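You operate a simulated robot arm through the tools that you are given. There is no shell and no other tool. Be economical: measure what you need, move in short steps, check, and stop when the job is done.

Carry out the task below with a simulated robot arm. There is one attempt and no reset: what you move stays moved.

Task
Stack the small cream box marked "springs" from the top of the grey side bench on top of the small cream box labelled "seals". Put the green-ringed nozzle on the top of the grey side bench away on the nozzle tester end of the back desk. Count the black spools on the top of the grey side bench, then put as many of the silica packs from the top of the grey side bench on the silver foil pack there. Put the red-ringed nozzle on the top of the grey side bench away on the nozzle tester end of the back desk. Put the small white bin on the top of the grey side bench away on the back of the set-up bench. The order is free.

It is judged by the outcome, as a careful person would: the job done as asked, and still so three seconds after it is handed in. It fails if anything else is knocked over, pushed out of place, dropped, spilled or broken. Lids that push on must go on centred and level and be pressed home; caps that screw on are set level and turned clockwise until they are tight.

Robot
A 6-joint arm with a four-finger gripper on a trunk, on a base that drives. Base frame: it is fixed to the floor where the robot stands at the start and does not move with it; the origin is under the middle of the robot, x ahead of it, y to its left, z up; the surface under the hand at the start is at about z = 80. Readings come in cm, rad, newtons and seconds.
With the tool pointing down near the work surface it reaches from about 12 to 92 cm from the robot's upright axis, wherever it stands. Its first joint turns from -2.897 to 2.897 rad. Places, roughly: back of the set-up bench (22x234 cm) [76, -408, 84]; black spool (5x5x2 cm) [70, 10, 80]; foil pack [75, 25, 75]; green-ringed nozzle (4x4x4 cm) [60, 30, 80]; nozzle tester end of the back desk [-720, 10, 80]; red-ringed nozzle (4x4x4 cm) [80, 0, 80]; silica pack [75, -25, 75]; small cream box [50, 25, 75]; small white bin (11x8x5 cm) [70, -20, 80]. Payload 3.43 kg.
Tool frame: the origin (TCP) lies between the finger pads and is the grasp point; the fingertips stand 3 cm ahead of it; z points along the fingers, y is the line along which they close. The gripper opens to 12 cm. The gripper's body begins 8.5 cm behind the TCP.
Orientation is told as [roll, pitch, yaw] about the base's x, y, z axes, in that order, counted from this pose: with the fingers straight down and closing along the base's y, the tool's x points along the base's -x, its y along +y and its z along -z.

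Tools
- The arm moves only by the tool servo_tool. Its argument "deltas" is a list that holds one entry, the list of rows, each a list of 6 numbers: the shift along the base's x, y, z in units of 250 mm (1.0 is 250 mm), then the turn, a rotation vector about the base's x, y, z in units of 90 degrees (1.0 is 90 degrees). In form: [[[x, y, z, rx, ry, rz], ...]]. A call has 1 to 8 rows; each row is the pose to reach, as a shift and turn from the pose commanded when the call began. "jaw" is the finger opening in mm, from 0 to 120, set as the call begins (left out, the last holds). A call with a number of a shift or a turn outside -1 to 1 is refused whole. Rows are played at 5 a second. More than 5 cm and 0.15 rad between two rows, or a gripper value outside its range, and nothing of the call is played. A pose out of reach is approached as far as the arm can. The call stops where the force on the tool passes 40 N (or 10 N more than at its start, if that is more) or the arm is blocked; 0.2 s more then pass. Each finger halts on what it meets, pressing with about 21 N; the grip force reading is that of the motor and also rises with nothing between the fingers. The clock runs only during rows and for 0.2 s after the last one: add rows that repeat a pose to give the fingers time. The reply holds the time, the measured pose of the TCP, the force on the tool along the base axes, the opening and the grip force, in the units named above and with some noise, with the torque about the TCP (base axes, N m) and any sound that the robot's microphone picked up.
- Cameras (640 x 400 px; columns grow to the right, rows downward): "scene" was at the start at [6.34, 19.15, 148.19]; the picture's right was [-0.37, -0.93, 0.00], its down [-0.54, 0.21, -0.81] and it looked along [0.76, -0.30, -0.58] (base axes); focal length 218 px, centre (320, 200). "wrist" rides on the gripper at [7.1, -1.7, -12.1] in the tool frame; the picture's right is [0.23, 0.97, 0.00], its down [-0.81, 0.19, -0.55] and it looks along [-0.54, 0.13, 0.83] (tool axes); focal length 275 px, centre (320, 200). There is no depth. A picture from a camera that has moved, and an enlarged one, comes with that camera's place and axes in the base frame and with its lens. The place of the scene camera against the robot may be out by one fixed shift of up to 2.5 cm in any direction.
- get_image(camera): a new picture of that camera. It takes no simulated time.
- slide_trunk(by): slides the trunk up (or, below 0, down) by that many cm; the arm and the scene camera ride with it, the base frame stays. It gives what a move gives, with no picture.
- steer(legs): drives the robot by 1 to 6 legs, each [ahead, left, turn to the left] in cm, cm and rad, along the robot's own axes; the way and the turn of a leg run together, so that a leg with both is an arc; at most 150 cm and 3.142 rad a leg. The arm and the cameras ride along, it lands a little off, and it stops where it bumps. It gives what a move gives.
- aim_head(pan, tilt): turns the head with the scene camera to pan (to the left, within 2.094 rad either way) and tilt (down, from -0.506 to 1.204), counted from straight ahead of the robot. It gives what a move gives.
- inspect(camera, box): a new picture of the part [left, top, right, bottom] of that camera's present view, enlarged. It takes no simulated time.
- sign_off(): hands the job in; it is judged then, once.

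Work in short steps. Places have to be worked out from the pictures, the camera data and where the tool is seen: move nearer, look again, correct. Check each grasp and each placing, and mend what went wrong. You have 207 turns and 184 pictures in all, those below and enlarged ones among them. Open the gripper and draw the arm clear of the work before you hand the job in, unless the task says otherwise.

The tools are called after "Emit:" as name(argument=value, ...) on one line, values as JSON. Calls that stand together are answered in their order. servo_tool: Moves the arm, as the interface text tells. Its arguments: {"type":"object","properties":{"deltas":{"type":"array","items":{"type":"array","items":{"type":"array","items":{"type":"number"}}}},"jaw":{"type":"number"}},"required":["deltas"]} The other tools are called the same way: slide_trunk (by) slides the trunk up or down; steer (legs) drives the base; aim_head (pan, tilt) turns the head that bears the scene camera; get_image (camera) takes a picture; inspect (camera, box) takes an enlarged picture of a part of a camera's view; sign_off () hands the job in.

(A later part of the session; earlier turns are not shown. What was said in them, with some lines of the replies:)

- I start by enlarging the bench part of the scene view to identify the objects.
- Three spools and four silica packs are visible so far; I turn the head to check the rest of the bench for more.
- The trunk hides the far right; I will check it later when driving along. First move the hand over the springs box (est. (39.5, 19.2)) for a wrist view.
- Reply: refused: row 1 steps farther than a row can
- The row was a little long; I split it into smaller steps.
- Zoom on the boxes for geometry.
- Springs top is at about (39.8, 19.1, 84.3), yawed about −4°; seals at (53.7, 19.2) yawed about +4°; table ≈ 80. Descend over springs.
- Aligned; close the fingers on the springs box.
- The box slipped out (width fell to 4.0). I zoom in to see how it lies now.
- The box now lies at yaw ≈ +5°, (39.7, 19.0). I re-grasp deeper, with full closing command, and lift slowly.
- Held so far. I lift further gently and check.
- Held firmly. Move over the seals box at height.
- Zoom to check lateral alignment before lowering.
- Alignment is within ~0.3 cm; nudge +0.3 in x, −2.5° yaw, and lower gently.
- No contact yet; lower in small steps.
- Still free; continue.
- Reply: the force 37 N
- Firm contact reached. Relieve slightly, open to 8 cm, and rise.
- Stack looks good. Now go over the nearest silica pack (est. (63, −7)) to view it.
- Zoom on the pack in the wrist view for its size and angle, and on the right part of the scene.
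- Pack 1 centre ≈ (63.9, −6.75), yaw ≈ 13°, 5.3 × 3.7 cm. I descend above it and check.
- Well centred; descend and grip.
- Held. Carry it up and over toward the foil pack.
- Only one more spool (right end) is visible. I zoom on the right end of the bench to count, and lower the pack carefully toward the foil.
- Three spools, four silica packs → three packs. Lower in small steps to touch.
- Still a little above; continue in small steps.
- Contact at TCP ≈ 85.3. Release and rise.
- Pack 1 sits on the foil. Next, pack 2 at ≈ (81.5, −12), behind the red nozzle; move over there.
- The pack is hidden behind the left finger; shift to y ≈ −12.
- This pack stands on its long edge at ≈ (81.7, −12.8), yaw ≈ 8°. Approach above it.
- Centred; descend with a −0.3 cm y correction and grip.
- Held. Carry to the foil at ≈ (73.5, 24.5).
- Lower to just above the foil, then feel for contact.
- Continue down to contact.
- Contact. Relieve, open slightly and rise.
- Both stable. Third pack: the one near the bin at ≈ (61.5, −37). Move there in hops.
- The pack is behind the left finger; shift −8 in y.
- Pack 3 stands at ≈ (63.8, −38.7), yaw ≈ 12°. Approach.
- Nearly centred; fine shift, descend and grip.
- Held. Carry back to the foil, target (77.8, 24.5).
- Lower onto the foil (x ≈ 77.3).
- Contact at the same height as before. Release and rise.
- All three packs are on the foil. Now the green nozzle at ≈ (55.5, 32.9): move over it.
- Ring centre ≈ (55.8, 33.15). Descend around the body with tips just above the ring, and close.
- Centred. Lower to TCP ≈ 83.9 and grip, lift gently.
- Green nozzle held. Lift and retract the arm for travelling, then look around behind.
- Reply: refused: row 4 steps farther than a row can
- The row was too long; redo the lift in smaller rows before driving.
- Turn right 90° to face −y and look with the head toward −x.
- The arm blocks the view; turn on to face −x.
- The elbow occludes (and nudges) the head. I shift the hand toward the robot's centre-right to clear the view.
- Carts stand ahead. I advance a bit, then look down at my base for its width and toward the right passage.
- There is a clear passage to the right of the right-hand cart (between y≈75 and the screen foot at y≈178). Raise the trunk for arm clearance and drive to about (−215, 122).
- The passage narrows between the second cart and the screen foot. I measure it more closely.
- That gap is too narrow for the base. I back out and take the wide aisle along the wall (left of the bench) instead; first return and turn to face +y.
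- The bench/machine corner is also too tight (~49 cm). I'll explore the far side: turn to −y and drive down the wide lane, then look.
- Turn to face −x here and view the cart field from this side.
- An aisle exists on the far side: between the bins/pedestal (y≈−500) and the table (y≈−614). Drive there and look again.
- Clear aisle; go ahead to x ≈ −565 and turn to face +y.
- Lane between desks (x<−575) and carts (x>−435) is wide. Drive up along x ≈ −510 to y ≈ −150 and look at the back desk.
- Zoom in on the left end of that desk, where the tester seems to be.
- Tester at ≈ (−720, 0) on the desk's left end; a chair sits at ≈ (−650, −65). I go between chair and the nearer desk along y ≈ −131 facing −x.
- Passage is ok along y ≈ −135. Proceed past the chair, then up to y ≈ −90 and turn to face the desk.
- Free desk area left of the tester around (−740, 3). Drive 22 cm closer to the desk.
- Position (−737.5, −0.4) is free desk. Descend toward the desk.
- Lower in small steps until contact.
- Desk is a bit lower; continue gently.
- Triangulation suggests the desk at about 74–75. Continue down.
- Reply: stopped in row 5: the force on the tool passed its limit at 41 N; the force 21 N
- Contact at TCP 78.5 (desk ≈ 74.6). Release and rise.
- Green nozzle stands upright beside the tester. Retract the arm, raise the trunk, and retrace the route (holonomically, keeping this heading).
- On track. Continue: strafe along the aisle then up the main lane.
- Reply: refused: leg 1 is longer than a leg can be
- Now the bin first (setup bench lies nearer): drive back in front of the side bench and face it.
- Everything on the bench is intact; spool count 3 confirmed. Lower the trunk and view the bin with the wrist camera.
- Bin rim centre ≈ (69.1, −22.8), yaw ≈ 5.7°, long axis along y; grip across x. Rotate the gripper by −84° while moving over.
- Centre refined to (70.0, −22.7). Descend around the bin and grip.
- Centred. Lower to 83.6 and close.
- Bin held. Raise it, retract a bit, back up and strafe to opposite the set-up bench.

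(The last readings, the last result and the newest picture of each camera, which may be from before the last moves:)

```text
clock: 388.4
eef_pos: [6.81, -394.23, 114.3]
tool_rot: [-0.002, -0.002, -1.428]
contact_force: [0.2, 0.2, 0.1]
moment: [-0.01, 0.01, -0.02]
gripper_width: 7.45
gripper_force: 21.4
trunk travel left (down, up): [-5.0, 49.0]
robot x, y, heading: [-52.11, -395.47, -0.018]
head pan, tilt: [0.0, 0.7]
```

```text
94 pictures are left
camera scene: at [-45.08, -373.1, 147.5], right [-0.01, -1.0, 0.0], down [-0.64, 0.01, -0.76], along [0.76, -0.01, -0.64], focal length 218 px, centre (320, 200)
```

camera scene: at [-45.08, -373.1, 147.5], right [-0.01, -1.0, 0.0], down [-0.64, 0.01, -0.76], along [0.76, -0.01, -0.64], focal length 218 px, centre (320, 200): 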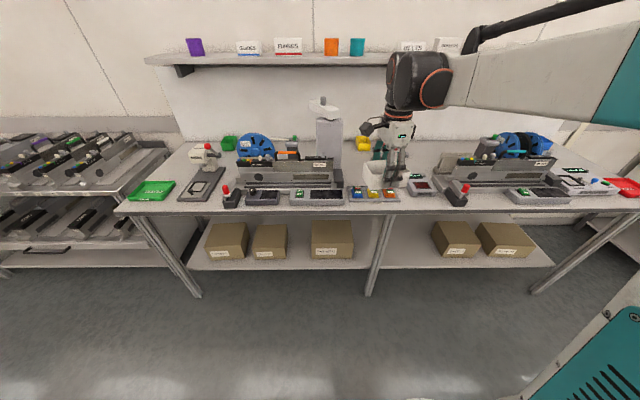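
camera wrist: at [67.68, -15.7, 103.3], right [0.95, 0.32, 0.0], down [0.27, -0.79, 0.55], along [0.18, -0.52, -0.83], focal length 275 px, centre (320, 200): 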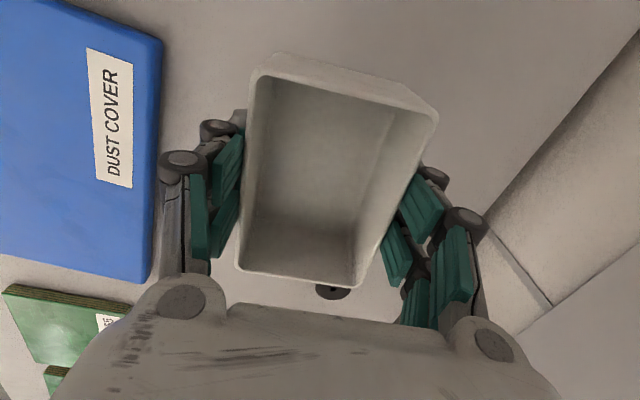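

Zoom in on the back strip of the set-up bench to find a free spot.

Emit:
inspect(camera="scene", box=[140, 40, 400, 220])

Emit:
inspect(camera="scene", box=[380, 80, 640, 240])

```text
2.22 times, centred on (270, 130) of scene
camera zoom: at [-45.08, -373.1, 147.5], right [-0.01, -1.0, 0.0], down [-0.64, 0.01, -0.76], along [0.76, -0.01, -0.64], focal length 485 px, centre (431, 356)
```

zoom: 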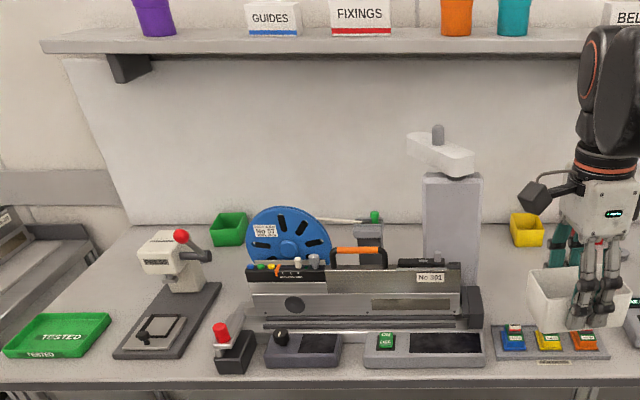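

```text
2.46 times, centred on (510, 160) of scene
camera zoom: at [-45.08, -373.1, 147.5], right [-0.01, -1.0, 0.0], down [-0.64, 0.01, -0.76], along [0.76, -0.01, -0.64], focal length 538 px, centre (-148, 298)
```

zoom: 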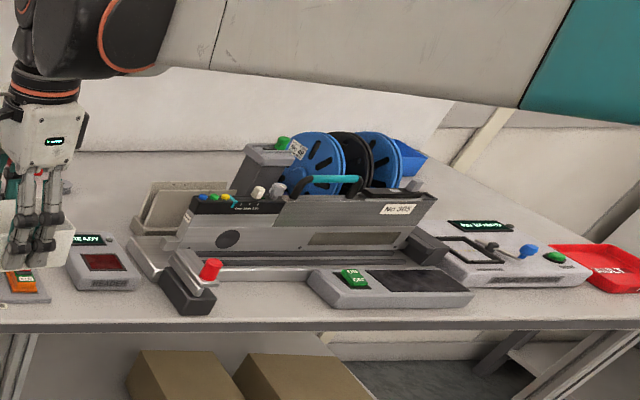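

Zoom on the candidate free area right of the yellow bin.

Emit:
inspect(camera="scene", box=[350, 120, 460, 190])

Emit:
get_image(camera="wrist")

```text
5.71 times, centred on (405, 155) of scene
camera zoom: at [-45.08, -373.1, 147.5], right [-0.01, -1.0, 0.0], down [-0.64, 0.01, -0.76], along [0.76, -0.01, -0.64], focal length 1248 px, centre (-166, 457)
```

zoom: 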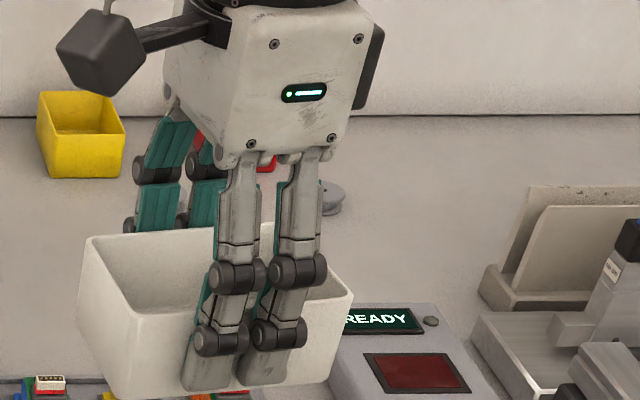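

```text
90 pictures are left
camera wrist: at [4.05, -387.37, 126.28], right [0.93, 0.37, 0.0], down [0.31, -0.77, 0.55], along [0.2, -0.52, -0.83], focal length 275 px, centre (320, 200)
```

wrist: 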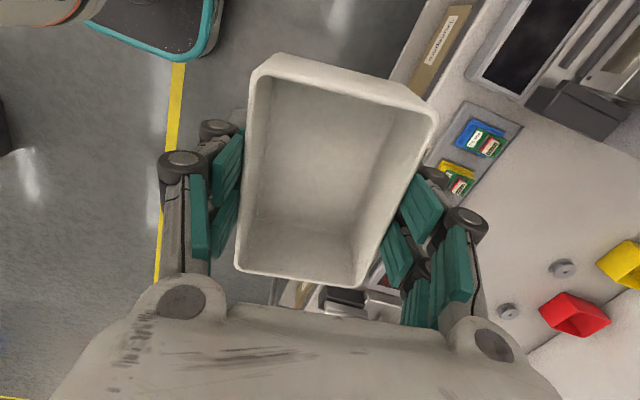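

A red bin and two small discs also stand there; free spot ≈ (71.5, −422). I raise the trunk to triangulate the overhead shelf's front edge and see the area from above.

Emit:
slide_trunk(by=30)

Emit:
get_image(camera="scene")

Emit:
get_image(camera="wrist")

```text
clock: 391.4
eef_pos: [6.84, -394.23, 144.3]
tool_rot: [0.0, -0.002, -1.428]
contact_force: [0.2, -0.6, -0.2]
moment: [0.02, 0.04, -0.05]
gripper_width: 7.45
gripper_force: 20.9
trunk travel left (down, up): [-35.0, 19.0]
robot x, y, heading: [-51.75, -395.51, -0.008]
head pan, tilt: [0.0, 0.7]
```

```text
89 pictures are left
camera scene: at [-45.07, -373.09, 177.5], right [-0.01, -1.0, 0.0], down [-0.64, 0.01, -0.76], along [0.76, -0.01, -0.64], focal length 218 px, centre (320, 200)
```

scene: 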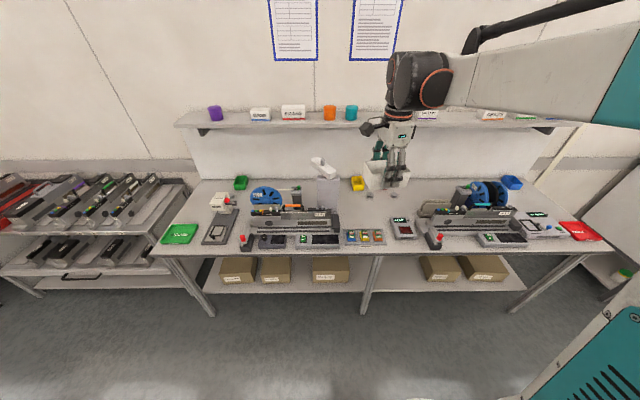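

```text
88 pictures are left
camera wrist: at [4.06, -387.37, 156.27], right [0.93, 0.37, 0.0], down [0.31, -0.77, 0.55], along [0.2, -0.52, -0.83], focal length 275 px, centre (320, 200)
```

wrist: 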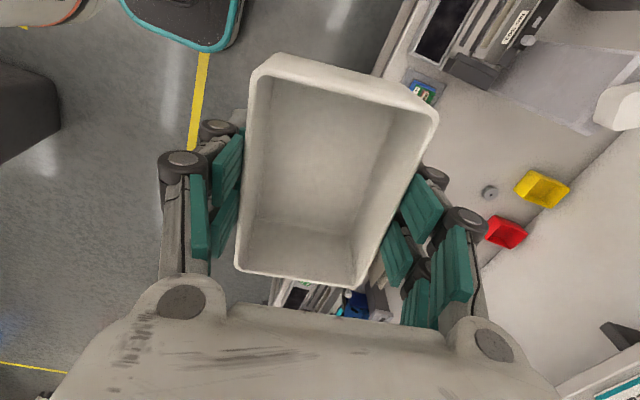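

Bench surface is at about z = 84. Zoom on scene to locate free back area and the shelf edge.

Emit:
inspect(camera="scene", box=[340, 130, 500, 230])

Emit:
inspect(camera="scene", box=[170, 100, 350, 212])

```text
4.00 times, centred on (420, 180) of scene
camera zoom: at [-45.07, -373.09, 177.5], right [-0.01, -1.0, 0.0], down [-0.64, 0.01, -0.76], along [0.76, -0.01, -0.64], focal length 874 px, centre (-80, 280)
```

zoom: 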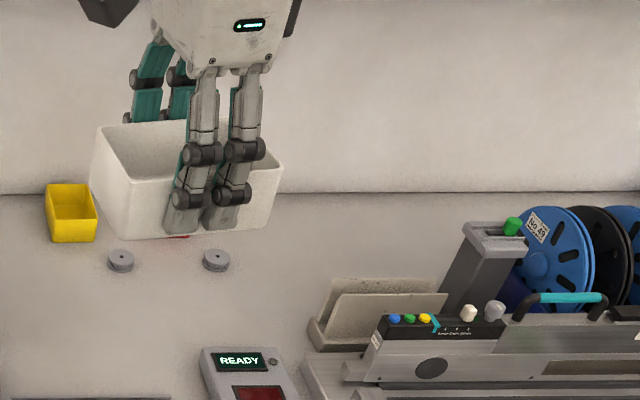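

```text
3.56 times, centred on (260, 156) of scene
camera zoom: at [-45.07, -373.09, 177.5], right [-0.01, -1.0, 0.0], down [-0.64, 0.01, -0.76], along [0.76, -0.01, -0.64], focal length 776 px, centre (533, 356)
```

zoom: 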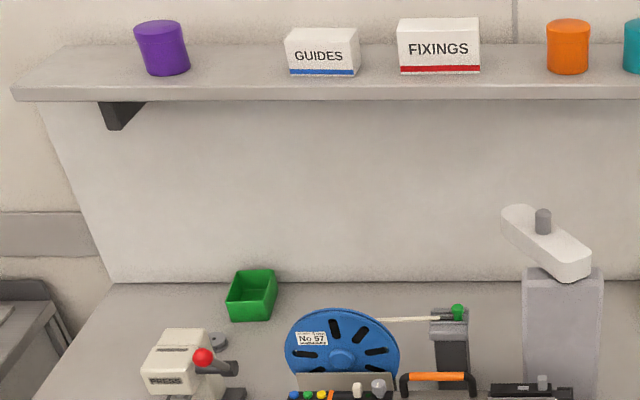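

Free back area around (74, −446); shelf front is at x ≈ 70.5, underside ≈ 130, so I must slide in low from the front. Drive to (−8, −435) and lower the trunk.

Emit:
steer(legs=[[43, -39.5, 0.008]])

Emit:
slide_trunk(by=-33)

Emit:
get_image(camera="scene")

Emit:
get_image(camera="wrist")

```text
clock: 394.7
eef_pos: [49.9, -433.38, 144.22]
tool_rot: [0.0, -0.002, -1.424]
contact_force: [0.5, -0.2, -1.0]
moment: [-0.01, 0.04, -0.04]
gripper_width: 7.46
gripper_force: 21.2
trunk travel left (down, up): [-35.0, 19.0]
robot x, y, heading: [-8.65, -434.84, -0.003]
head pan, tilt: [0.0, 0.7]
```

```text
clock: 397.9
eef_pos: [49.81, -433.29, 111.38]
tool_rot: [0.0, 0.0, -1.423]
contact_force: [0.2, 0.7, -1.1]
moment: [-0.02, -0.04, 0.02]
gripper_width: 7.41
gripper_force: 21.0
trunk travel left (down, up): [-2.0, 52.0]
robot x, y, heading: [-8.48, -434.63, -0.008]
head pan, tilt: [0.0, 0.7]
```

```text
85 pictures are left
camera scene: at [-2.06, -412.3, 144.52], right [-0.01, -1.0, 0.0], down [-0.64, 0.0, -0.76], along [0.76, 0.0, -0.64], focal length 218 px, centre (320, 200)
```

scene: 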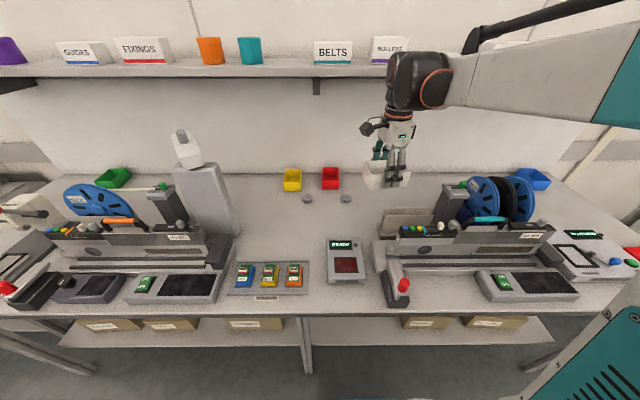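

```text
84 pictures are left
camera wrist: at [47.11, -426.43, 123.3], right [0.93, 0.37, 0.0], down [0.31, -0.77, 0.55], along [0.2, -0.52, -0.83], focal length 275 px, centre (320, 200)
```

wrist: 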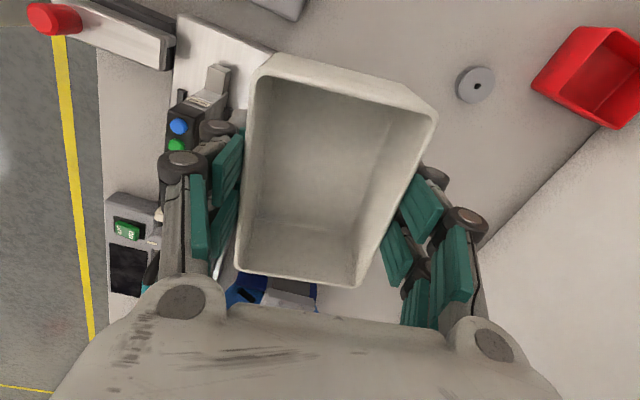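

Confirmed. Shift to y ≈ −424 (over the low READY unit), lower to TCP ≈ 95.5.

Emit:
servo_tool(deltas=[[[0, 0.19, 0, 0, 0, -0.05], [0, 0.37, 0, 0, 0, -0.094], [0, 0.37, -0.17, 0, 0, -0.094], [0, 0.37, -0.34, 0, 0, -0.094], [0, 0.37, -0.5, 0, 0, -0.094], [0, 0.37, -0.635, 0, 0, -0.094]]])

Emit:
get_image(camera="scene")

```text
clock: 399.3
eef_pos: [49.98, -424.27, 95.14]
tool_rot: [-0.001, -0.001, -1.574]
contact_force: [0.3, 0.0, -0.2]
moment: [0.01, -0.01, -0.01]
gripper_width: 7.45
gripper_force: 20.6
trunk travel left (down, up): [-2.0, 52.0]
robot x, y, heading: [-9.12, -434.74, -0.006]
head pan, tilt: [0.0, 0.7]
```

```text
83 pictures are left
camera scene: at [-2.05, -412.28, 144.5], right [-0.01, -1.0, 0.0], down [-0.64, 0.0, -0.76], along [0.76, 0.0, -0.64], focal length 218 px, centre (320, 200)
```

scene: 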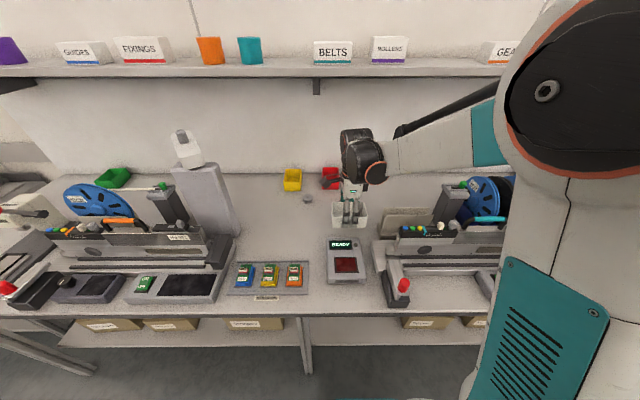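

Clearance to the shelf ≈ 6 cm. Lower 1.5 cm more and slide in under the shelf, drifting toward −y.

Emit:
servo_tool(deltas=[[[0.1, -0.02, -0.06, 0, 0, 0], [0.26, -0.05, -0.06, 0, 0, 0], [0.42, -0.09, -0.06, 0, 0, 0], [0.58, -0.14, -0.06, 0, 0, 0], [0.72, -0.2, -0.06, 0, 0, 0], [0.84, -0.3, -0.06, 0, 0, 0], [0.94, -0.44, -0.06, 0, 0, 0]]])

Emit:
get_image(camera="wrist")

Emit:
get_image(camera="scene")

```text
clock: 400.9
eef_pos: [73.23, -435.01, 93.79]
tool_rot: [0.002, 0.001, -1.574]
contact_force: [0.1, 0.8, -0.7]
moment: [-0.01, -0.01, 0.01]
gripper_width: 7.47
gripper_force: 21.0
trunk travel left (down, up): [-2.0, 52.0]
robot x, y, heading: [-8.84, -434.57, -0.006]
head pan, tilt: [0.0, 0.7]
```

```text
82 pictures are left
camera wrist: at [71.45, -427.85, 105.72], right [0.97, 0.23, 0.0], down [0.19, -0.81, 0.55], along [0.13, -0.54, -0.83], focal length 275 px, centre (320, 200)
```

wrist: 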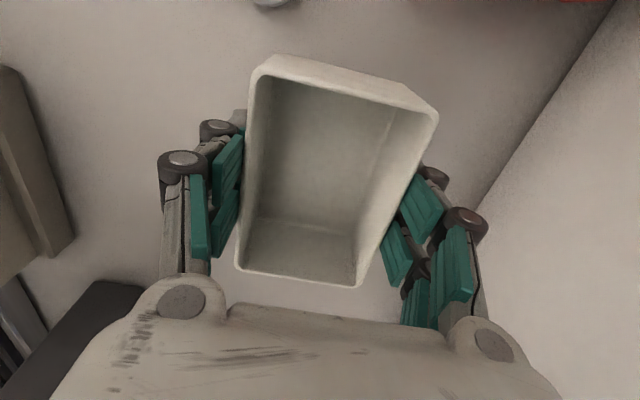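

```text
81 pictures are left
camera scene: at [-2.05, -412.27, 144.5], right [-0.01, -1.0, 0.0], down [-0.64, 0.0, -0.76], along [0.76, 0.0, -0.64], focal length 218 px, centre (320, 200)
```

scene: 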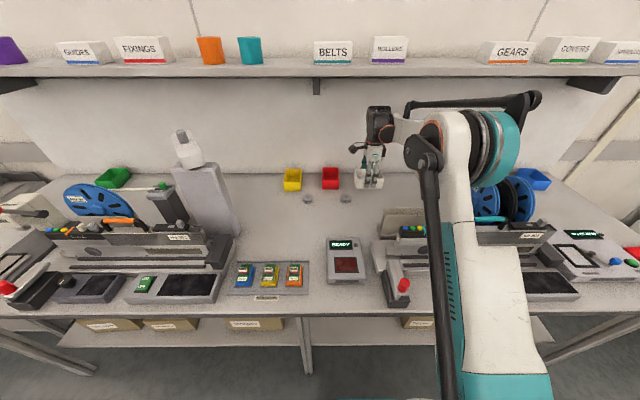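

Clear spot at ≈ (74.5, −437). Lower toward the bench.

Emit:
servo_tool(deltas=[[[0.05, -0.08, -0.05, 0, 0, 0], [0.05, -0.08, -0.13, 0, 0, 0], [0.05, -0.08, -0.19, 0, 0, 0], [0.05, -0.08, -0.215, 0, 0, 0]]])

Emit:
servo_tool(deltas=[[[0, 0, -0.01, 0, 0, 0], [0, 0, -0.02, 0, 0, 0], [0, 0, -0.03, 0, 0, 0], [0, 0, -0.03, 0, 0, 0]]])

```text
clock: 401.9
eef_pos: [74.62, -437.03, 88.79]
tool_rot: [0.003, -0.002, -1.573]
contact_force: [3.2, -0.7, 15.1]
moment: [-0.04, -0.05, 0.02]
gripper_width: 7.46
gripper_force: 20.8
trunk travel left (down, up): [-2.0, 52.0]
robot x, y, heading: [-8.43, -434.54, -0.002]
head pan, tilt: [0.0, 0.7]
```

```text
clock: 402.9
eef_pos: [74.51, -437.1, 87.83]
tool_rot: [0.003, -0.001, -1.572]
contact_force: [2.8, 0.3, 16.4]
moment: [0.04, 0.0, -0.02]
gripper_width: 7.47
gripper_force: 20.9
trunk travel left (down, up): [-2.0, 52.0]
robot x, y, heading: [-8.96, -434.58, -0.007]
head pan, tilt: [0.0, 0.7]
```

Contact made. Look, then release.

Emit:
servo_tool(deltas=[[[0, 0, 0.004, 0, 0, 0], [0, 0, 0.008, 0, 0, 0], [0, 0, 0.008, 0, 0, 0], [0, 0, 0.008, 0, 0, 0]]], jaw=95)

Emit:
get_image(camera="wrist")

```text
clock: 403.9
eef_pos: [74.55, -437.14, 87.92]
tool_rot: [-0.001, -0.001, -1.572]
contact_force: [-0.1, 0.4, -0.4]
moment: [0.01, 0.01, -0.05]
gripper_width: 9.54
gripper_force: 0.0
trunk travel left (down, up): [-2.0, 52.0]
robot x, y, heading: [-8.74, -434.6, -0.003]
head pan, tilt: [0.0, 0.7]
```

```text
80 pictures are left
camera wrist: at [72.91, -429.9, 99.96], right [0.97, 0.23, 0.0], down [0.19, -0.81, 0.55], along [0.13, -0.54, -0.83], focal length 275 px, centre (320, 200)
```

wrist: 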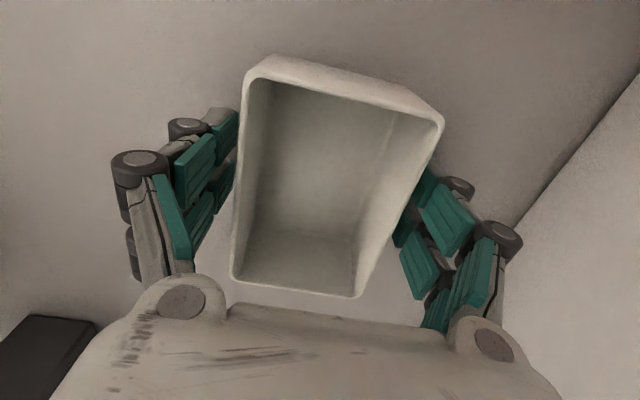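

Released cleanly. Rise to clear the rim and back out the same way.

Emit:
servo_tool(deltas=[[[0, 0, 0.08, 0, 0, 0], [0, 0, 0.18, 0, 0, 0], [0, 0, 0.27, 0, 0, 0], [-0.06, 0.12, 0.28, 0, 0, 0], [-0.15, 0.25, 0.28, 0, 0, 0], [-0.28, 0.36, 0.28, 0, 0, 0], [-0.44, 0.44, 0.28, 0, 0, 0], [-0.6, 0.5, 0.28, 0, 0, 0]]])

Emit:
servo_tool(deltas=[[[-0.16, 0.02, 0.02, 0, 0, 0], [-0.32, 0.02, 0.06, 0, 0, 0], [-0.48, 0.02, 0.2, 0, 0, 0], [-0.56, 0.02, 0.36, 0, 0, 0], [-0.62, 0.02, 0.54, 0, 0, 0]]])

Emit:
get_image(camera="scene")

```text
clock: 405.7
eef_pos: [59.7, -424.4, 95.03]
tool_rot: [0.0, -0.001, -1.572]
contact_force: [-0.5, -0.3, -0.6]
moment: [0.01, 0.03, -0.03]
gripper_width: 9.55
gripper_force: 0.1
trunk travel left (down, up): [-2.0, 52.0]
robot x, y, heading: [-8.8, -434.71, -0.009]
head pan, tilt: [0.0, 0.7]
```

```text
refused: row 3 steps farther than a row can; nothing moved
```

```text
79 pictures are left
camera scene: at [-2.04, -412.3, 144.51], right [-0.01, -1.0, 0.0], down [-0.64, 0.0, -0.76], along [0.76, 0.0, -0.64], focal length 218 px, centre (320, 200)
```

scene: 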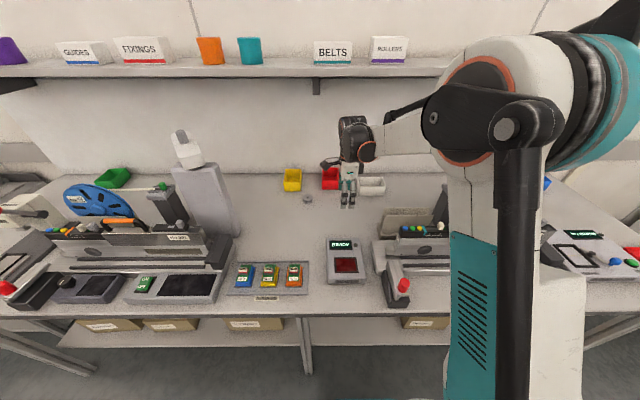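

The bin stands on the back strip. Continue the retreat in smaller rows, turning the gripper back to yaw 0 along the way.

Emit:
servo_tool(deltas=[[[-0.14, 0.02, 0.02, 0, 0, 0], [-0.28, 0.02, 0.06, 0, 0, 0], [-0.4, 0.02, 0.16, 0, 0, 0.08], [-0.5, 0.02, 0.28, 0, 0, 0.16], [-0.56, 0.02, 0.44, 0, 0, 0.24], [-0.6, 0.02, 0.6, 0, 0, 0.32], [-0.6, 0.02, 0.76, 0, 0, 0.4], [-0.6, 0.02, 0.78, 0, 0, 0.49]]])

Emit:
servo_tool(deltas=[[[0.1, -0.06, 0, 0, 0, 0.09], [0.2, -0.12, 0, 0, 0, 0.18], [0.3, -0.18, 0, 0, 0, 0.27], [0.36, -0.24, 0, 0, 0, 0.36], [0.4, -0.3, 0, 0, 0, 0.45], [0.4, -0.36, 0, 0, 0, 0.51]]])

Emit:
get_image(camera="scene")

```text
clock: 407.7
eef_pos: [49.89, -424.06, 113.66]
tool_rot: [0.002, -0.002, -0.82]
contact_force: [0.3, -0.1, 0.1]
moment: [-0.01, 0.07, -0.01]
gripper_width: 9.5
gripper_force: 0.0
trunk travel left (down, up): [-2.0, 52.0]
robot x, y, heading: [-8.71, -434.71, -0.004]
head pan, tilt: [0.0, 0.7]
stopped in row 8: the arm was blocked; the commanded pose is now the measured one
```

```text
clock: 409.1
eef_pos: [59.31, -432.84, 113.73]
tool_rot: [-0.001, -0.001, -0.011]
contact_force: [-0.3, -0.5, -1.5]
moment: [0.03, 0.01, -0.01]
gripper_width: 9.49
gripper_force: 0.1
trunk travel left (down, up): [-2.0, 52.0]
robot x, y, heading: [-9.15, -434.75, -0.004]
head pan, tilt: [0.0, 0.7]
```

```text
78 pictures are left
camera scene: at [-2.05, -412.3, 144.51], right [-0.01, -1.0, 0.0], down [-0.64, 0.0, -0.76], along [0.76, 0.0, -0.64], focal length 218 px, centre (320, 200)
```

scene: 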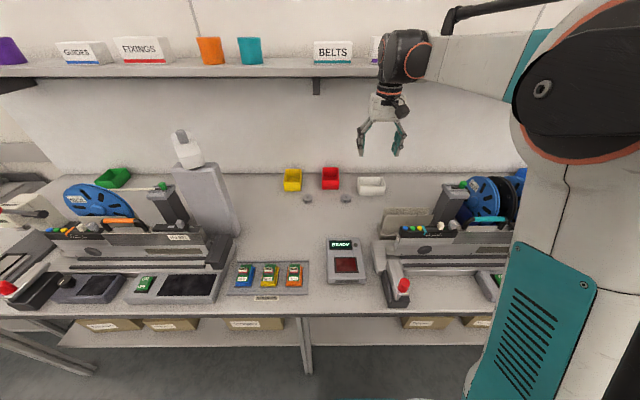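

The bin is placed and nothing else moved. Now drive back to the side bench for the red nozzle.

Emit:
steer(legs=[[-55, 0, 0], [0, 140, 0], [0, 140, 0], [0, 145, 0]])

```text
clock: 432.2
eef_pos: [-1.85, -6.22, 113.63]
tool_rot: [-0.001, -0.002, 0.004]
contact_force: [0.7, 0.5, -0.6]
moment: [-0.01, 0.01, 0.01]
gripper_width: 9.53
gripper_force: 0.1
trunk travel left (down, up): [-2.0, 52.0]
robot x, y, heading: [-70.02, -9.69, 0.013]
head pan, tilt: [0.0, 0.7]
```

Drive forward to the bench and view the red nozzle.

Emit:
steer(legs=[[67, 0, -0.012]])

Emit:
servo_tool(deltas=[[[0.04, 0.06, -0.15, 0, 0, 0], [0.08, 0.1, -0.3, 0, 0, 0], [0.1, 0.1, -0.45, 0, 0, 0], [0.12, 0.1, -0.6, 0, 0, 0]]], jaw=72)

Emit:
get_image(camera="wrist")

```text
clock: 435.9
eef_pos: [64.02, -6.78, 113.67]
tool_rot: [-0.002, -0.001, -0.011]
contact_force: [0.0, 0.7, -0.5]
moment: [0.01, -0.02, 0.0]
gripper_width: 9.48
gripper_force: 0.0
trunk travel left (down, up): [-2.0, 52.0]
robot x, y, heading: [-4.14, -8.7, 0.002]
head pan, tilt: [0.0, 0.7]
```

```text
clock: 436.9
eef_pos: [66.74, -4.19, 98.85]
tool_rot: [0.001, -0.002, -0.012]
contact_force: [0.3, 0.5, 0.8]
moment: [-0.02, -0.03, -0.02]
gripper_width: 7.19
gripper_force: 0.1
trunk travel left (down, up): [-2.0, 52.0]
robot x, y, heading: [-4.23, -8.5, 0.005]
head pan, tilt: [0.0, 0.7]
```

```text
77 pictures are left
camera wrist: at [59.53, -5.88, 110.77], right [-0.22, 0.98, 0.0], down [0.81, 0.18, 0.55], along [0.54, 0.12, -0.83], focal length 275 px, centre (320, 200)
```

wrist: 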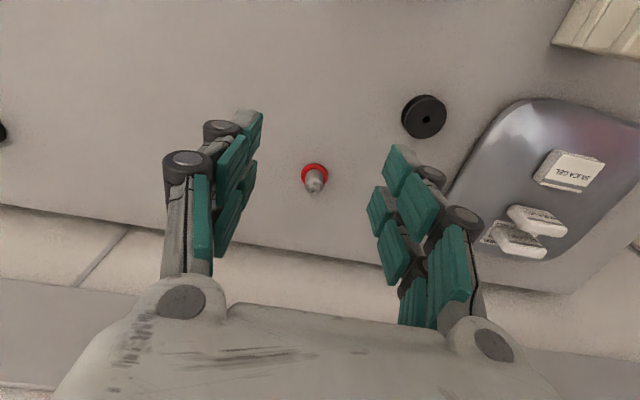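

Ring at ≈ (75.5, −3.1). Approach above.

Emit:
servo_tool(deltas=[[[0.12, 0.015, -0.1, 0, 0, 0], [0.24, 0.03, -0.2, 0, 0, 0], [0.348, 0.044, -0.32, 0, 0, 0], [0.348, 0.044, -0.44, 0, 0, 0]]])

Emit:
get_image(camera="wrist")

```text
clock: 437.9
eef_pos: [75.74, -2.96, 87.61]
tool_rot: [-0.001, -0.001, -0.01]
contact_force: [-0.1, 0.7, -1.2]
moment: [0.02, 0.03, -0.01]
gripper_width: 7.19
gripper_force: 0.1
trunk travel left (down, up): [-2.0, 52.0]
robot x, y, heading: [-4.4, -9.22, -0.0]
head pan, tilt: [0.0, 0.7]
```

```text
76 pictures are left
camera wrist: at [68.46, -4.62, 99.71], right [-0.22, 0.98, 0.0], down [0.81, 0.18, 0.55], along [0.54, 0.12, -0.83], focal length 275 px, centre (320, 200)
```

wrist: 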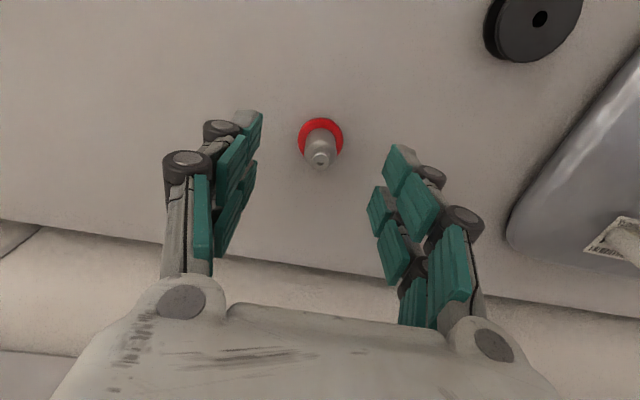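

Nearly identical to the green grasp; shift +0.25 x, lower and grip.

Emit:
servo_tool(deltas=[[[0.006, 0, -0.08, 0, 0, 0], [0.006, 0, -0.13, 0, 0, 0], [0.006, 0, -0.15, 0, 0, 0], [0.006, 0, -0.15, 0, 0, 0]]])

Emit:
servo_tool(deltas=[[[0, 0, 0, 0, 0, 0], [0, 0, 0, 0, 0, 0], [0, 0, 0, 0, 0, 0], [0, 0, 0.01, 0, 0, 0], [0, 0, 0.04, 0, 0, 0], [0, 0, 0.08, 0, 0, 0], [0, 0, 0.13, 0, 0, 0], [0, 0, 0.2, 0, 0, 0]]], jaw=0)

Emit:
get_image(camera="wrist")

```text
clock: 438.9
eef_pos: [75.91, -3.03, 83.99]
tool_rot: [0.0, -0.002, -0.011]
contact_force: [1.0, -0.6, 1.1]
moment: [0.0, 0.02, 0.0]
gripper_width: 7.2
gripper_force: 0.0
trunk travel left (down, up): [-2.0, 52.0]
robot x, y, heading: [-4.2, -8.81, -0.002]
head pan, tilt: [0.0, 0.7]
```

```text
clock: 440.7
eef_pos: [75.97, -3.07, 89.0]
tool_rot: [0.0, -0.002, -0.011]
contact_force: [-0.1, -0.5, -1.1]
moment: [-0.02, 0.04, 0.04]
gripper_width: 1.95
gripper_force: 21.6
trunk travel left (down, up): [-2.0, 52.0]
robot x, y, heading: [-3.95, -8.56, -0.001]
head pan, tilt: [0.0, 0.7]
```

```text
75 pictures are left
camera wrist: at [68.71, -4.74, 101.02], right [-0.22, 0.98, 0.0], down [0.81, 0.18, 0.55], along [0.54, 0.12, -0.83], focal length 275 px, centre (320, 200)
```

wrist: 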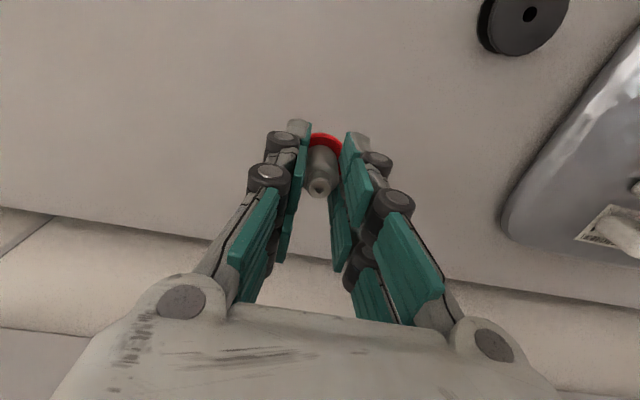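

Held. Lift, retract, and check the bench once more.

Emit:
servo_tool(deltas=[[[0, 0, 0.18, 0, 0, 0], [0, 0, 0.36, 0, 0, 0], [-0.1, 0, 0.5, 0, 0, 0], [-0.24, 0, 0.6, 0, 0, 0], [-0.38, 0, 0.7, 0, 0, 0], [-0.52, 0, 0.8, 0, 0, 0], [-0.68, 0, 0.8, 0, 0, 0], [-0.84, 0, 0.8, 0, 0, 0]]])

Emit:
slide_trunk(by=25)

Emit:
aim_head(pan=-0.1, tilt=0.85)

Emit:
get_image(camera="scene")

```text
clock: 442.5
eef_pos: [54.94, -3.32, 108.94]
tool_rot: [-0.001, -0.001, -0.009]
contact_force: [0.8, -0.1, -0.8]
moment: [0.0, 0.0, -0.02]
gripper_width: 1.97
gripper_force: 21.3
trunk travel left (down, up): [-2.0, 52.0]
robot x, y, heading: [-4.25, -8.53, 0.002]
head pan, tilt: [0.0, 0.7]
```

```text
clock: 445.0
eef_pos: [54.87, -3.36, 133.86]
tool_rot: [0.0, -0.002, -0.01]
contact_force: [0.5, 0.6, -0.6]
moment: [-0.02, 0.01, 0.0]
gripper_width: 1.91
gripper_force: 20.8
trunk travel left (down, up): [-27.0, 27.0]
robot x, y, heading: [-4.26, -8.82, 0.003]
head pan, tilt: [0.0, 0.7]
```

```text
clock: 445.7
eef_pos: [54.84, -3.3, 133.89]
tool_rot: [0.0, -0.004, -0.009]
contact_force: [-0.4, -0.2, -0.7]
moment: [0.02, -0.01, -0.06]
gripper_width: 1.95
gripper_force: 21.2
trunk travel left (down, up): [-27.0, 27.0]
robot x, y, heading: [-4.27, -8.77, -0.003]
head pan, tilt: [-0.099, 0.85]
```

```text
74 pictures are left
camera scene: at [2.05, 13.02, 168.67], right [-0.07, -1.0, 0.0], down [-0.72, 0.05, -0.7], along [0.69, -0.05, -0.72], focal length 218 px, centre (320, 200)
```

scene: 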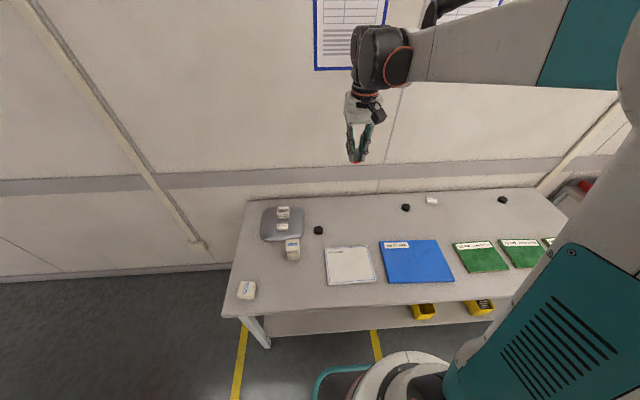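

Emit:
inspect(camera="scene", box=[230, 190, 350, 265])

```text
5.33 times, centred on (290, 228) of scene
camera zoom: at [2.05, 13.02, 168.67], right [-0.07, -1.0, 0.0], down [-0.72, 0.05, -0.7], along [0.69, -0.05, -0.72], focal length 1165 px, centre (480, 53)
```

zoom: 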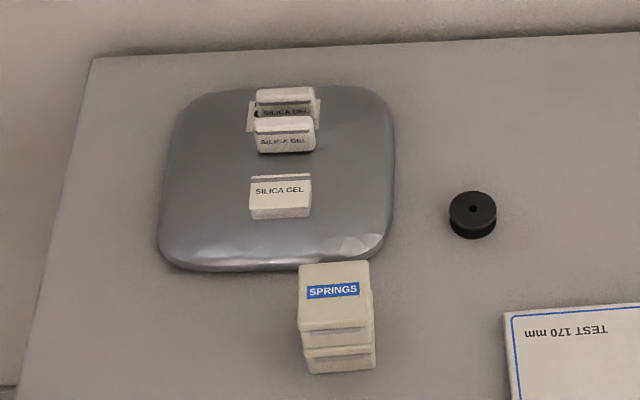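

Bench is fine: stack and three packs in place. Now retrace the route to the back desk with the red nozzle.

Emit:
steer(legs=[[-40, 0, 0], [0, 0, 1.575], [-150, 0, 0], [-150, 0, 0], [-150, 0, 0], [-97, 0, 0]])

```text
clock: 477.6
eef_pos: [-55.84, -493.17, 133.87]
tool_rot: [0.0, -0.002, 1.551]
contact_force: [1.0, -0.3, -0.1]
moment: [0.0, -0.02, -0.02]
gripper_width: 1.94
gripper_force: 20.4
trunk travel left (down, up): [-27.0, 27.0]
robot x, y, heading: [-51.11, -552.0, 1.561]
head pan, tilt: [-0.099, 0.85]
```

Good. Strafe along the aisle to x ≈ −573.

Emit:
steer(legs=[[-5, 148, 0.01], [0, 150, 0], [0, 150, 0], [0, 72, 0]])

```text
clock: 502.5
eef_pos: [-576.27, -500.85, 133.96]
tool_rot: [0.0, -0.002, 1.578]
contact_force: [-0.2, -0.2, 0.3]
moment: [0.02, -0.04, 0.01]
gripper_width: 1.89
gripper_force: 20.6
trunk travel left (down, up): [-27.0, 27.0]
robot x, y, heading: [-569.72, -560.04, 1.589]
head pan, tilt: [-0.099, 0.85]
```

Up the lane to y ≈ −136, checking before passing the chair.

Emit:
steer(legs=[[140, -42, -0.02], [142, 0, 0], [142, 0, 0]])

```text
clock: 523.2
eef_pos: [-544.2, -74.48, 133.91]
tool_rot: [0.001, 0.0, 1.597]
contact_force: [0.5, -0.5, -0.5]
moment: [0.0, 0.02, -0.01]
gripper_width: 1.89
gripper_force: 20.9
trunk travel left (down, up): [-27.0, 27.0]
robot x, y, heading: [-536.41, -133.32, 1.608]
head pan, tilt: [-0.099, 0.85]
```

Strafe left past the chair at y ≈ −136 with heading correction.

Emit:
steer(legs=[[-1, 95, -0.038], [0, 92, 0]])

```text
clock: 532.6
eef_pos: [-727.61, -75.47, 133.91]
tool_rot: [0.002, -0.002, 1.549]
contact_force: [-0.2, 0.1, -0.5]
moment: [0.01, -0.04, -0.05]
gripper_width: 1.9
gripper_force: 21.1
trunk travel left (down, up): [-27.0, 27.0]
robot x, y, heading: [-722.97, -135.03, 1.556]
head pan, tilt: [-0.099, 0.85]
```

Drive up to the desk and move the hand over the free spot behind the green nozzle, ≈ (−737, 10).

Emit:
steer(legs=[[63, 0, 0.012]])

Emit:
servo_tool(deltas=[[[-0.06, 0.15, 0, 0, 0, 0], [-0.12, 0.3, 0, 0, 0, 0], [-0.18, 0.45, 0, 0, 0, 0], [-0.24, 0.6, 0, 0, 0, 0], [-0.3, 0.75, 0, 0, 0, 0], [-0.36, 0.88, 0, 0, 0, 0]]])

Emit:
slide_trunk(by=-27)

Emit:
get_image(camera="wrist")

Emit:
get_image(camera="scene")

```text
clock: 536.1
eef_pos: [-728.08, -12.39, 133.8]
tool_rot: [0.002, -0.002, 1.562]
contact_force: [0.1, 0.8, -1.0]
moment: [-0.04, -0.02, 0.04]
gripper_width: 1.91
gripper_force: 21.3
trunk travel left (down, up): [-27.0, 27.0]
robot x, y, heading: [-722.18, -71.67, 1.574]
head pan, tilt: [-0.099, 0.85]
```

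```text
clock: 537.5
eef_pos: [-737.27, 9.62, 133.88]
tool_rot: [0.0, 0.0, 1.561]
contact_force: [0.2, 1.1, -0.9]
moment: [-0.04, -0.03, 0.0]
gripper_width: 1.92
gripper_force: 20.8
trunk travel left (down, up): [-27.0, 27.0]
robot x, y, heading: [-722.9, -71.6, 1.571]
head pan, tilt: [-0.099, 0.85]
```

```text
clock: 540.2
eef_pos: [-737.06, 9.45, 106.87]
tool_rot: [0.0, -0.003, 1.562]
contact_force: [-0.3, 0.3, 0.3]
moment: [0.01, 0.03, 0.03]
gripper_width: 1.91
gripper_force: 20.6
trunk travel left (down, up): [0.0, 54.0]
robot x, y, heading: [-722.8, -71.39, 1.573]
head pan, tilt: [-0.099, 0.85]
```

```text
72 pictures are left
camera wrist: at [-735.48, 2.29, 118.9], right [-0.97, -0.22, 0.0], down [-0.19, 0.81, 0.55], along [-0.12, 0.54, -0.83], focal length 275 px, centre (320, 200)
```

wrist: 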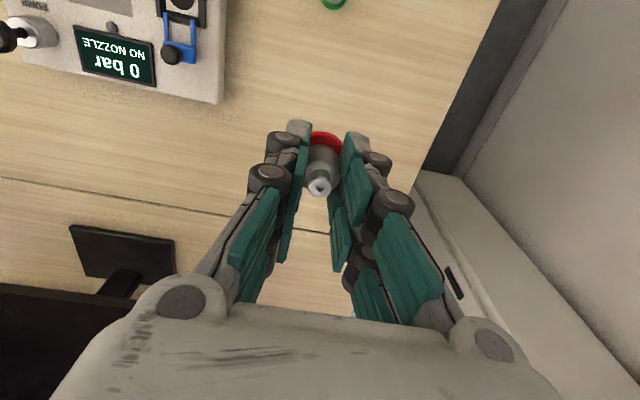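

```text
71 pictures are left
camera scene: at [-741.47, -63.36, 141.29], right [1.0, -0.1, 0.0], down [-0.07, -0.75, -0.66], along [0.06, 0.66, -0.75], focal length 218 px, centre (320, 200)
```

scene: 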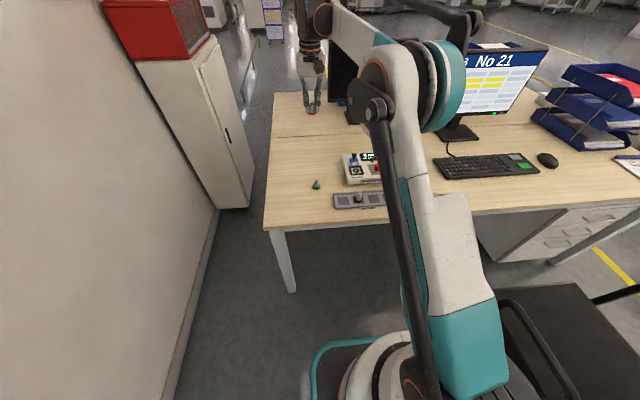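

Green is ~9 cm nearer; spot is free. Descend.

Emit:
servo_tool(deltas=[[[0, 0.02, -0.18, 0, 0, 0], [0, 0.02, -0.36, 0, 0, 0], [0, 0.02, -0.54, 0, 0, 0], [0, 0.02, -0.72, 0, 0, 0], [0, 0.02, -0.86, 0, 0, 0], [0, 0.02, -0.98, 0, 0, 0]]])

Emit:
servo_tool(deltas=[[[0, 0, -0.04, 0, 0, 0], [0, 0, -0.07, 0, 0, 0], [0, 0, -0.09, 0, 0, 0], [0, 0, -0.1, 0, 0, 0]]])

Emit:
get_image(camera="wrist")

```text
clock: 541.6
eef_pos: [-736.97, 10.09, 82.47]
tool_rot: [0.0, -0.003, 1.562]
contact_force: [-0.2, -0.8, 0.2]
moment: [0.03, -0.02, 0.0]
gripper_width: 1.88
gripper_force: 21.5
trunk travel left (down, up): [0.0, 54.0]
robot x, y, heading: [-722.31, -71.56, 1.572]
head pan, tilt: [-0.099, 0.85]
```

```text
clock: 542.6
eef_pos: [-737.09, 10.0, 79.84]
tool_rot: [0.0, -0.002, 1.564]
contact_force: [0.1, -0.8, -0.6]
moment: [-0.01, -0.01, 0.0]
gripper_width: 1.9
gripper_force: 21.5
trunk travel left (down, up): [0.0, 54.0]
robot x, y, heading: [-722.39, -71.55, 1.572]
head pan, tilt: [-0.099, 0.85]
```

```text
70 pictures are left
camera wrist: at [-735.47, 2.85, 91.87], right [-0.97, -0.22, 0.0], down [-0.19, 0.81, 0.55], along [-0.12, 0.54, -0.83], focal length 275 px, centre (320, 200)
```

wrist: 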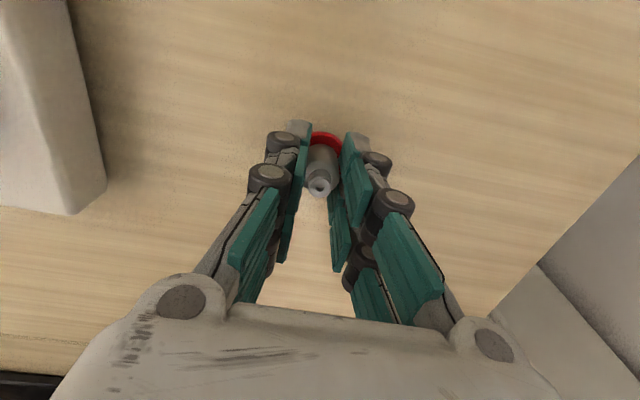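

Lower gently to contact.

Emit:
servo_tool(deltas=[[[0, 0, -0.015, 0, 0, 0], [0, 0, -0.03, 0, 0, 0], [0, 0, -0.038, 0, 0, 0], [0, 0, -0.044, 0, 0, 0], [0, 0, -0.044, 0, 0, 0]]])

```text
clock: 543.9
eef_pos: [-737.03, 10.04, 78.73]
tool_rot: [0.001, -0.005, 1.563]
contact_force: [-0.9, 8.5, 18.9]
moment: [0.24, 0.02, -0.03]
gripper_width: 1.9
gripper_force: 21.3
trunk travel left (down, up): [0.0, 54.0]
robot x, y, heading: [-722.79, -71.41, 1.575]
head pan, tilt: [-0.099, 0.85]
```

Contact. Relieve, release, and rise.

Emit:
servo_tool(deltas=[[[0, 0, 0.005, 0, 0, 0], [0, 0, 0.007, 0, 0, 0]]])

Emit:
servo_tool(deltas=[[[0, 0, 0, 0, 0, 0], [0, 0, 0, 0, 0, 0], [0, 0, 0.0, 0, 0, 0], [0, 0, 0.06, 0, 0, 0], [0, 0, 0.18, 0, 0, 0], [0, 0, 0.36, 0, 0, 0], [0, 0, 0.54, 0, 0, 0], [0, 0, 0.7, 0, 0, 0]]], jaw=50)

Emit:
get_image(camera="wrist")

```text
clock: 544.5
eef_pos: [-737.13, 9.97, 79.0]
tool_rot: [0.003, -0.002, 1.562]
contact_force: [0.4, 0.6, 0.6]
moment: [-0.02, 0.02, -0.01]
gripper_width: 1.92
gripper_force: 21.0
trunk travel left (down, up): [0.0, 54.0]
robot x, y, heading: [-722.42, -71.87, 1.573]
head pan, tilt: [-0.099, 0.85]
```

```text
clock: 546.2
eef_pos: [-737.09, 10.11, 96.53]
tool_rot: [0.001, -0.001, 1.561]
contact_force: [-0.5, 0.4, -0.4]
moment: [-0.01, -0.01, -0.04]
gripper_width: 4.99
gripper_force: 0.1
trunk travel left (down, up): [0.0, 54.0]
robot x, y, heading: [-722.53, -71.07, 1.574]
head pan, tilt: [-0.099, 0.85]
```

```text
69 pictures are left
camera wrist: at [-735.62, 2.91, 108.52], right [-0.97, -0.22, 0.0], down [-0.19, 0.81, 0.55], along [-0.12, 0.54, -0.83], focal length 275 px, centre (320, 200)
```

wrist: 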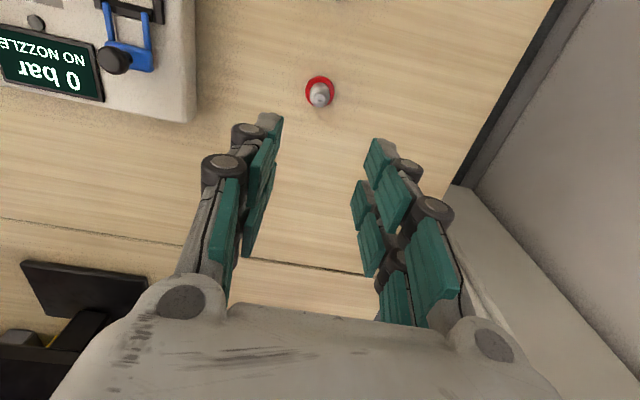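

Red nozzle stands. Draw the arm back clear of the desk and take a final look.

Emit:
servo_tool(deltas=[[[0, 0, 0.18, 0, 0, 0], [0, 0, 0.36, 0, 0, 0], [0, 0, 0.52, 0, 0, 0], [0.06, -0.15, 0.52, 0, 0, 0], [0.12, -0.3, 0.52, 0, 0, 0], [0.18, -0.45, 0.52, 0, 0, 0], [0.24, -0.6, 0.52, 0, 0, 0], [0.3, -0.75, 0.52, 0, 0, 0]]])

Emit:
steer(legs=[[-45, 0, 0]])

Emit:
get_image(camera="scene")

```text
clock: 548.0
eef_pos: [-729.63, -8.83, 109.75]
tool_rot: [-0.002, -0.002, 1.563]
contact_force: [0.1, 0.0, -0.3]
moment: [-0.03, -0.03, -0.01]
gripper_width: 4.99
gripper_force: 0.0
trunk travel left (down, up): [0.0, 54.0]
robot x, y, heading: [-722.19, -71.69, 1.571]
head pan, tilt: [-0.099, 0.85]
```

```text
clock: 550.8
eef_pos: [-729.28, -53.98, 109.62]
tool_rot: [0.0, -0.002, 1.561]
contact_force: [-1.2, 0.0, -0.6]
moment: [-0.01, -0.03, 0.0]
gripper_width: 4.97
gripper_force: 0.2
trunk travel left (down, up): [0.0, 54.0]
robot x, y, heading: [-721.88, -116.93, 1.569]
head pan, tilt: [-0.099, 0.85]
```

```text
68 pictures are left
camera scene: at [-741.45, -108.54, 141.28], right [0.99, -0.1, 0.0], down [-0.08, -0.75, -0.66], along [0.07, 0.66, -0.75], focal length 218 px, centre (320, 200)
```

scene: 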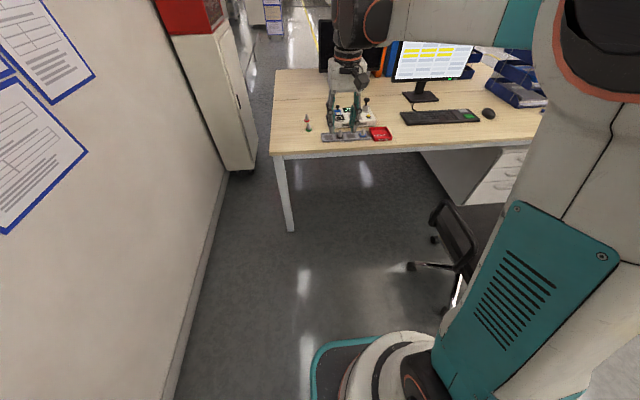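

Both nozzles stand upright beside the tester, the chair is unmoved, and the arm is clear with the gripper open. I hand the job in.

Emit:
sign_off()

```text
The job is handed in.
```

The job is handed in, with every item placed:
- **Boxes:** "springs" is stacked on "seals". It slipped from the gripper once, a few centimetres above the bench, and landed upright before I re-gripped it.
- **Silica packs:** I counted three black spools, so three packs are on the foil pack, one flat and two on edge.
- **Nozzles:** the green-ringed and red-ringed nozzles stand beside the tester on the back desk.
- **Bin:** the white bin is on the back of the set-up bench.
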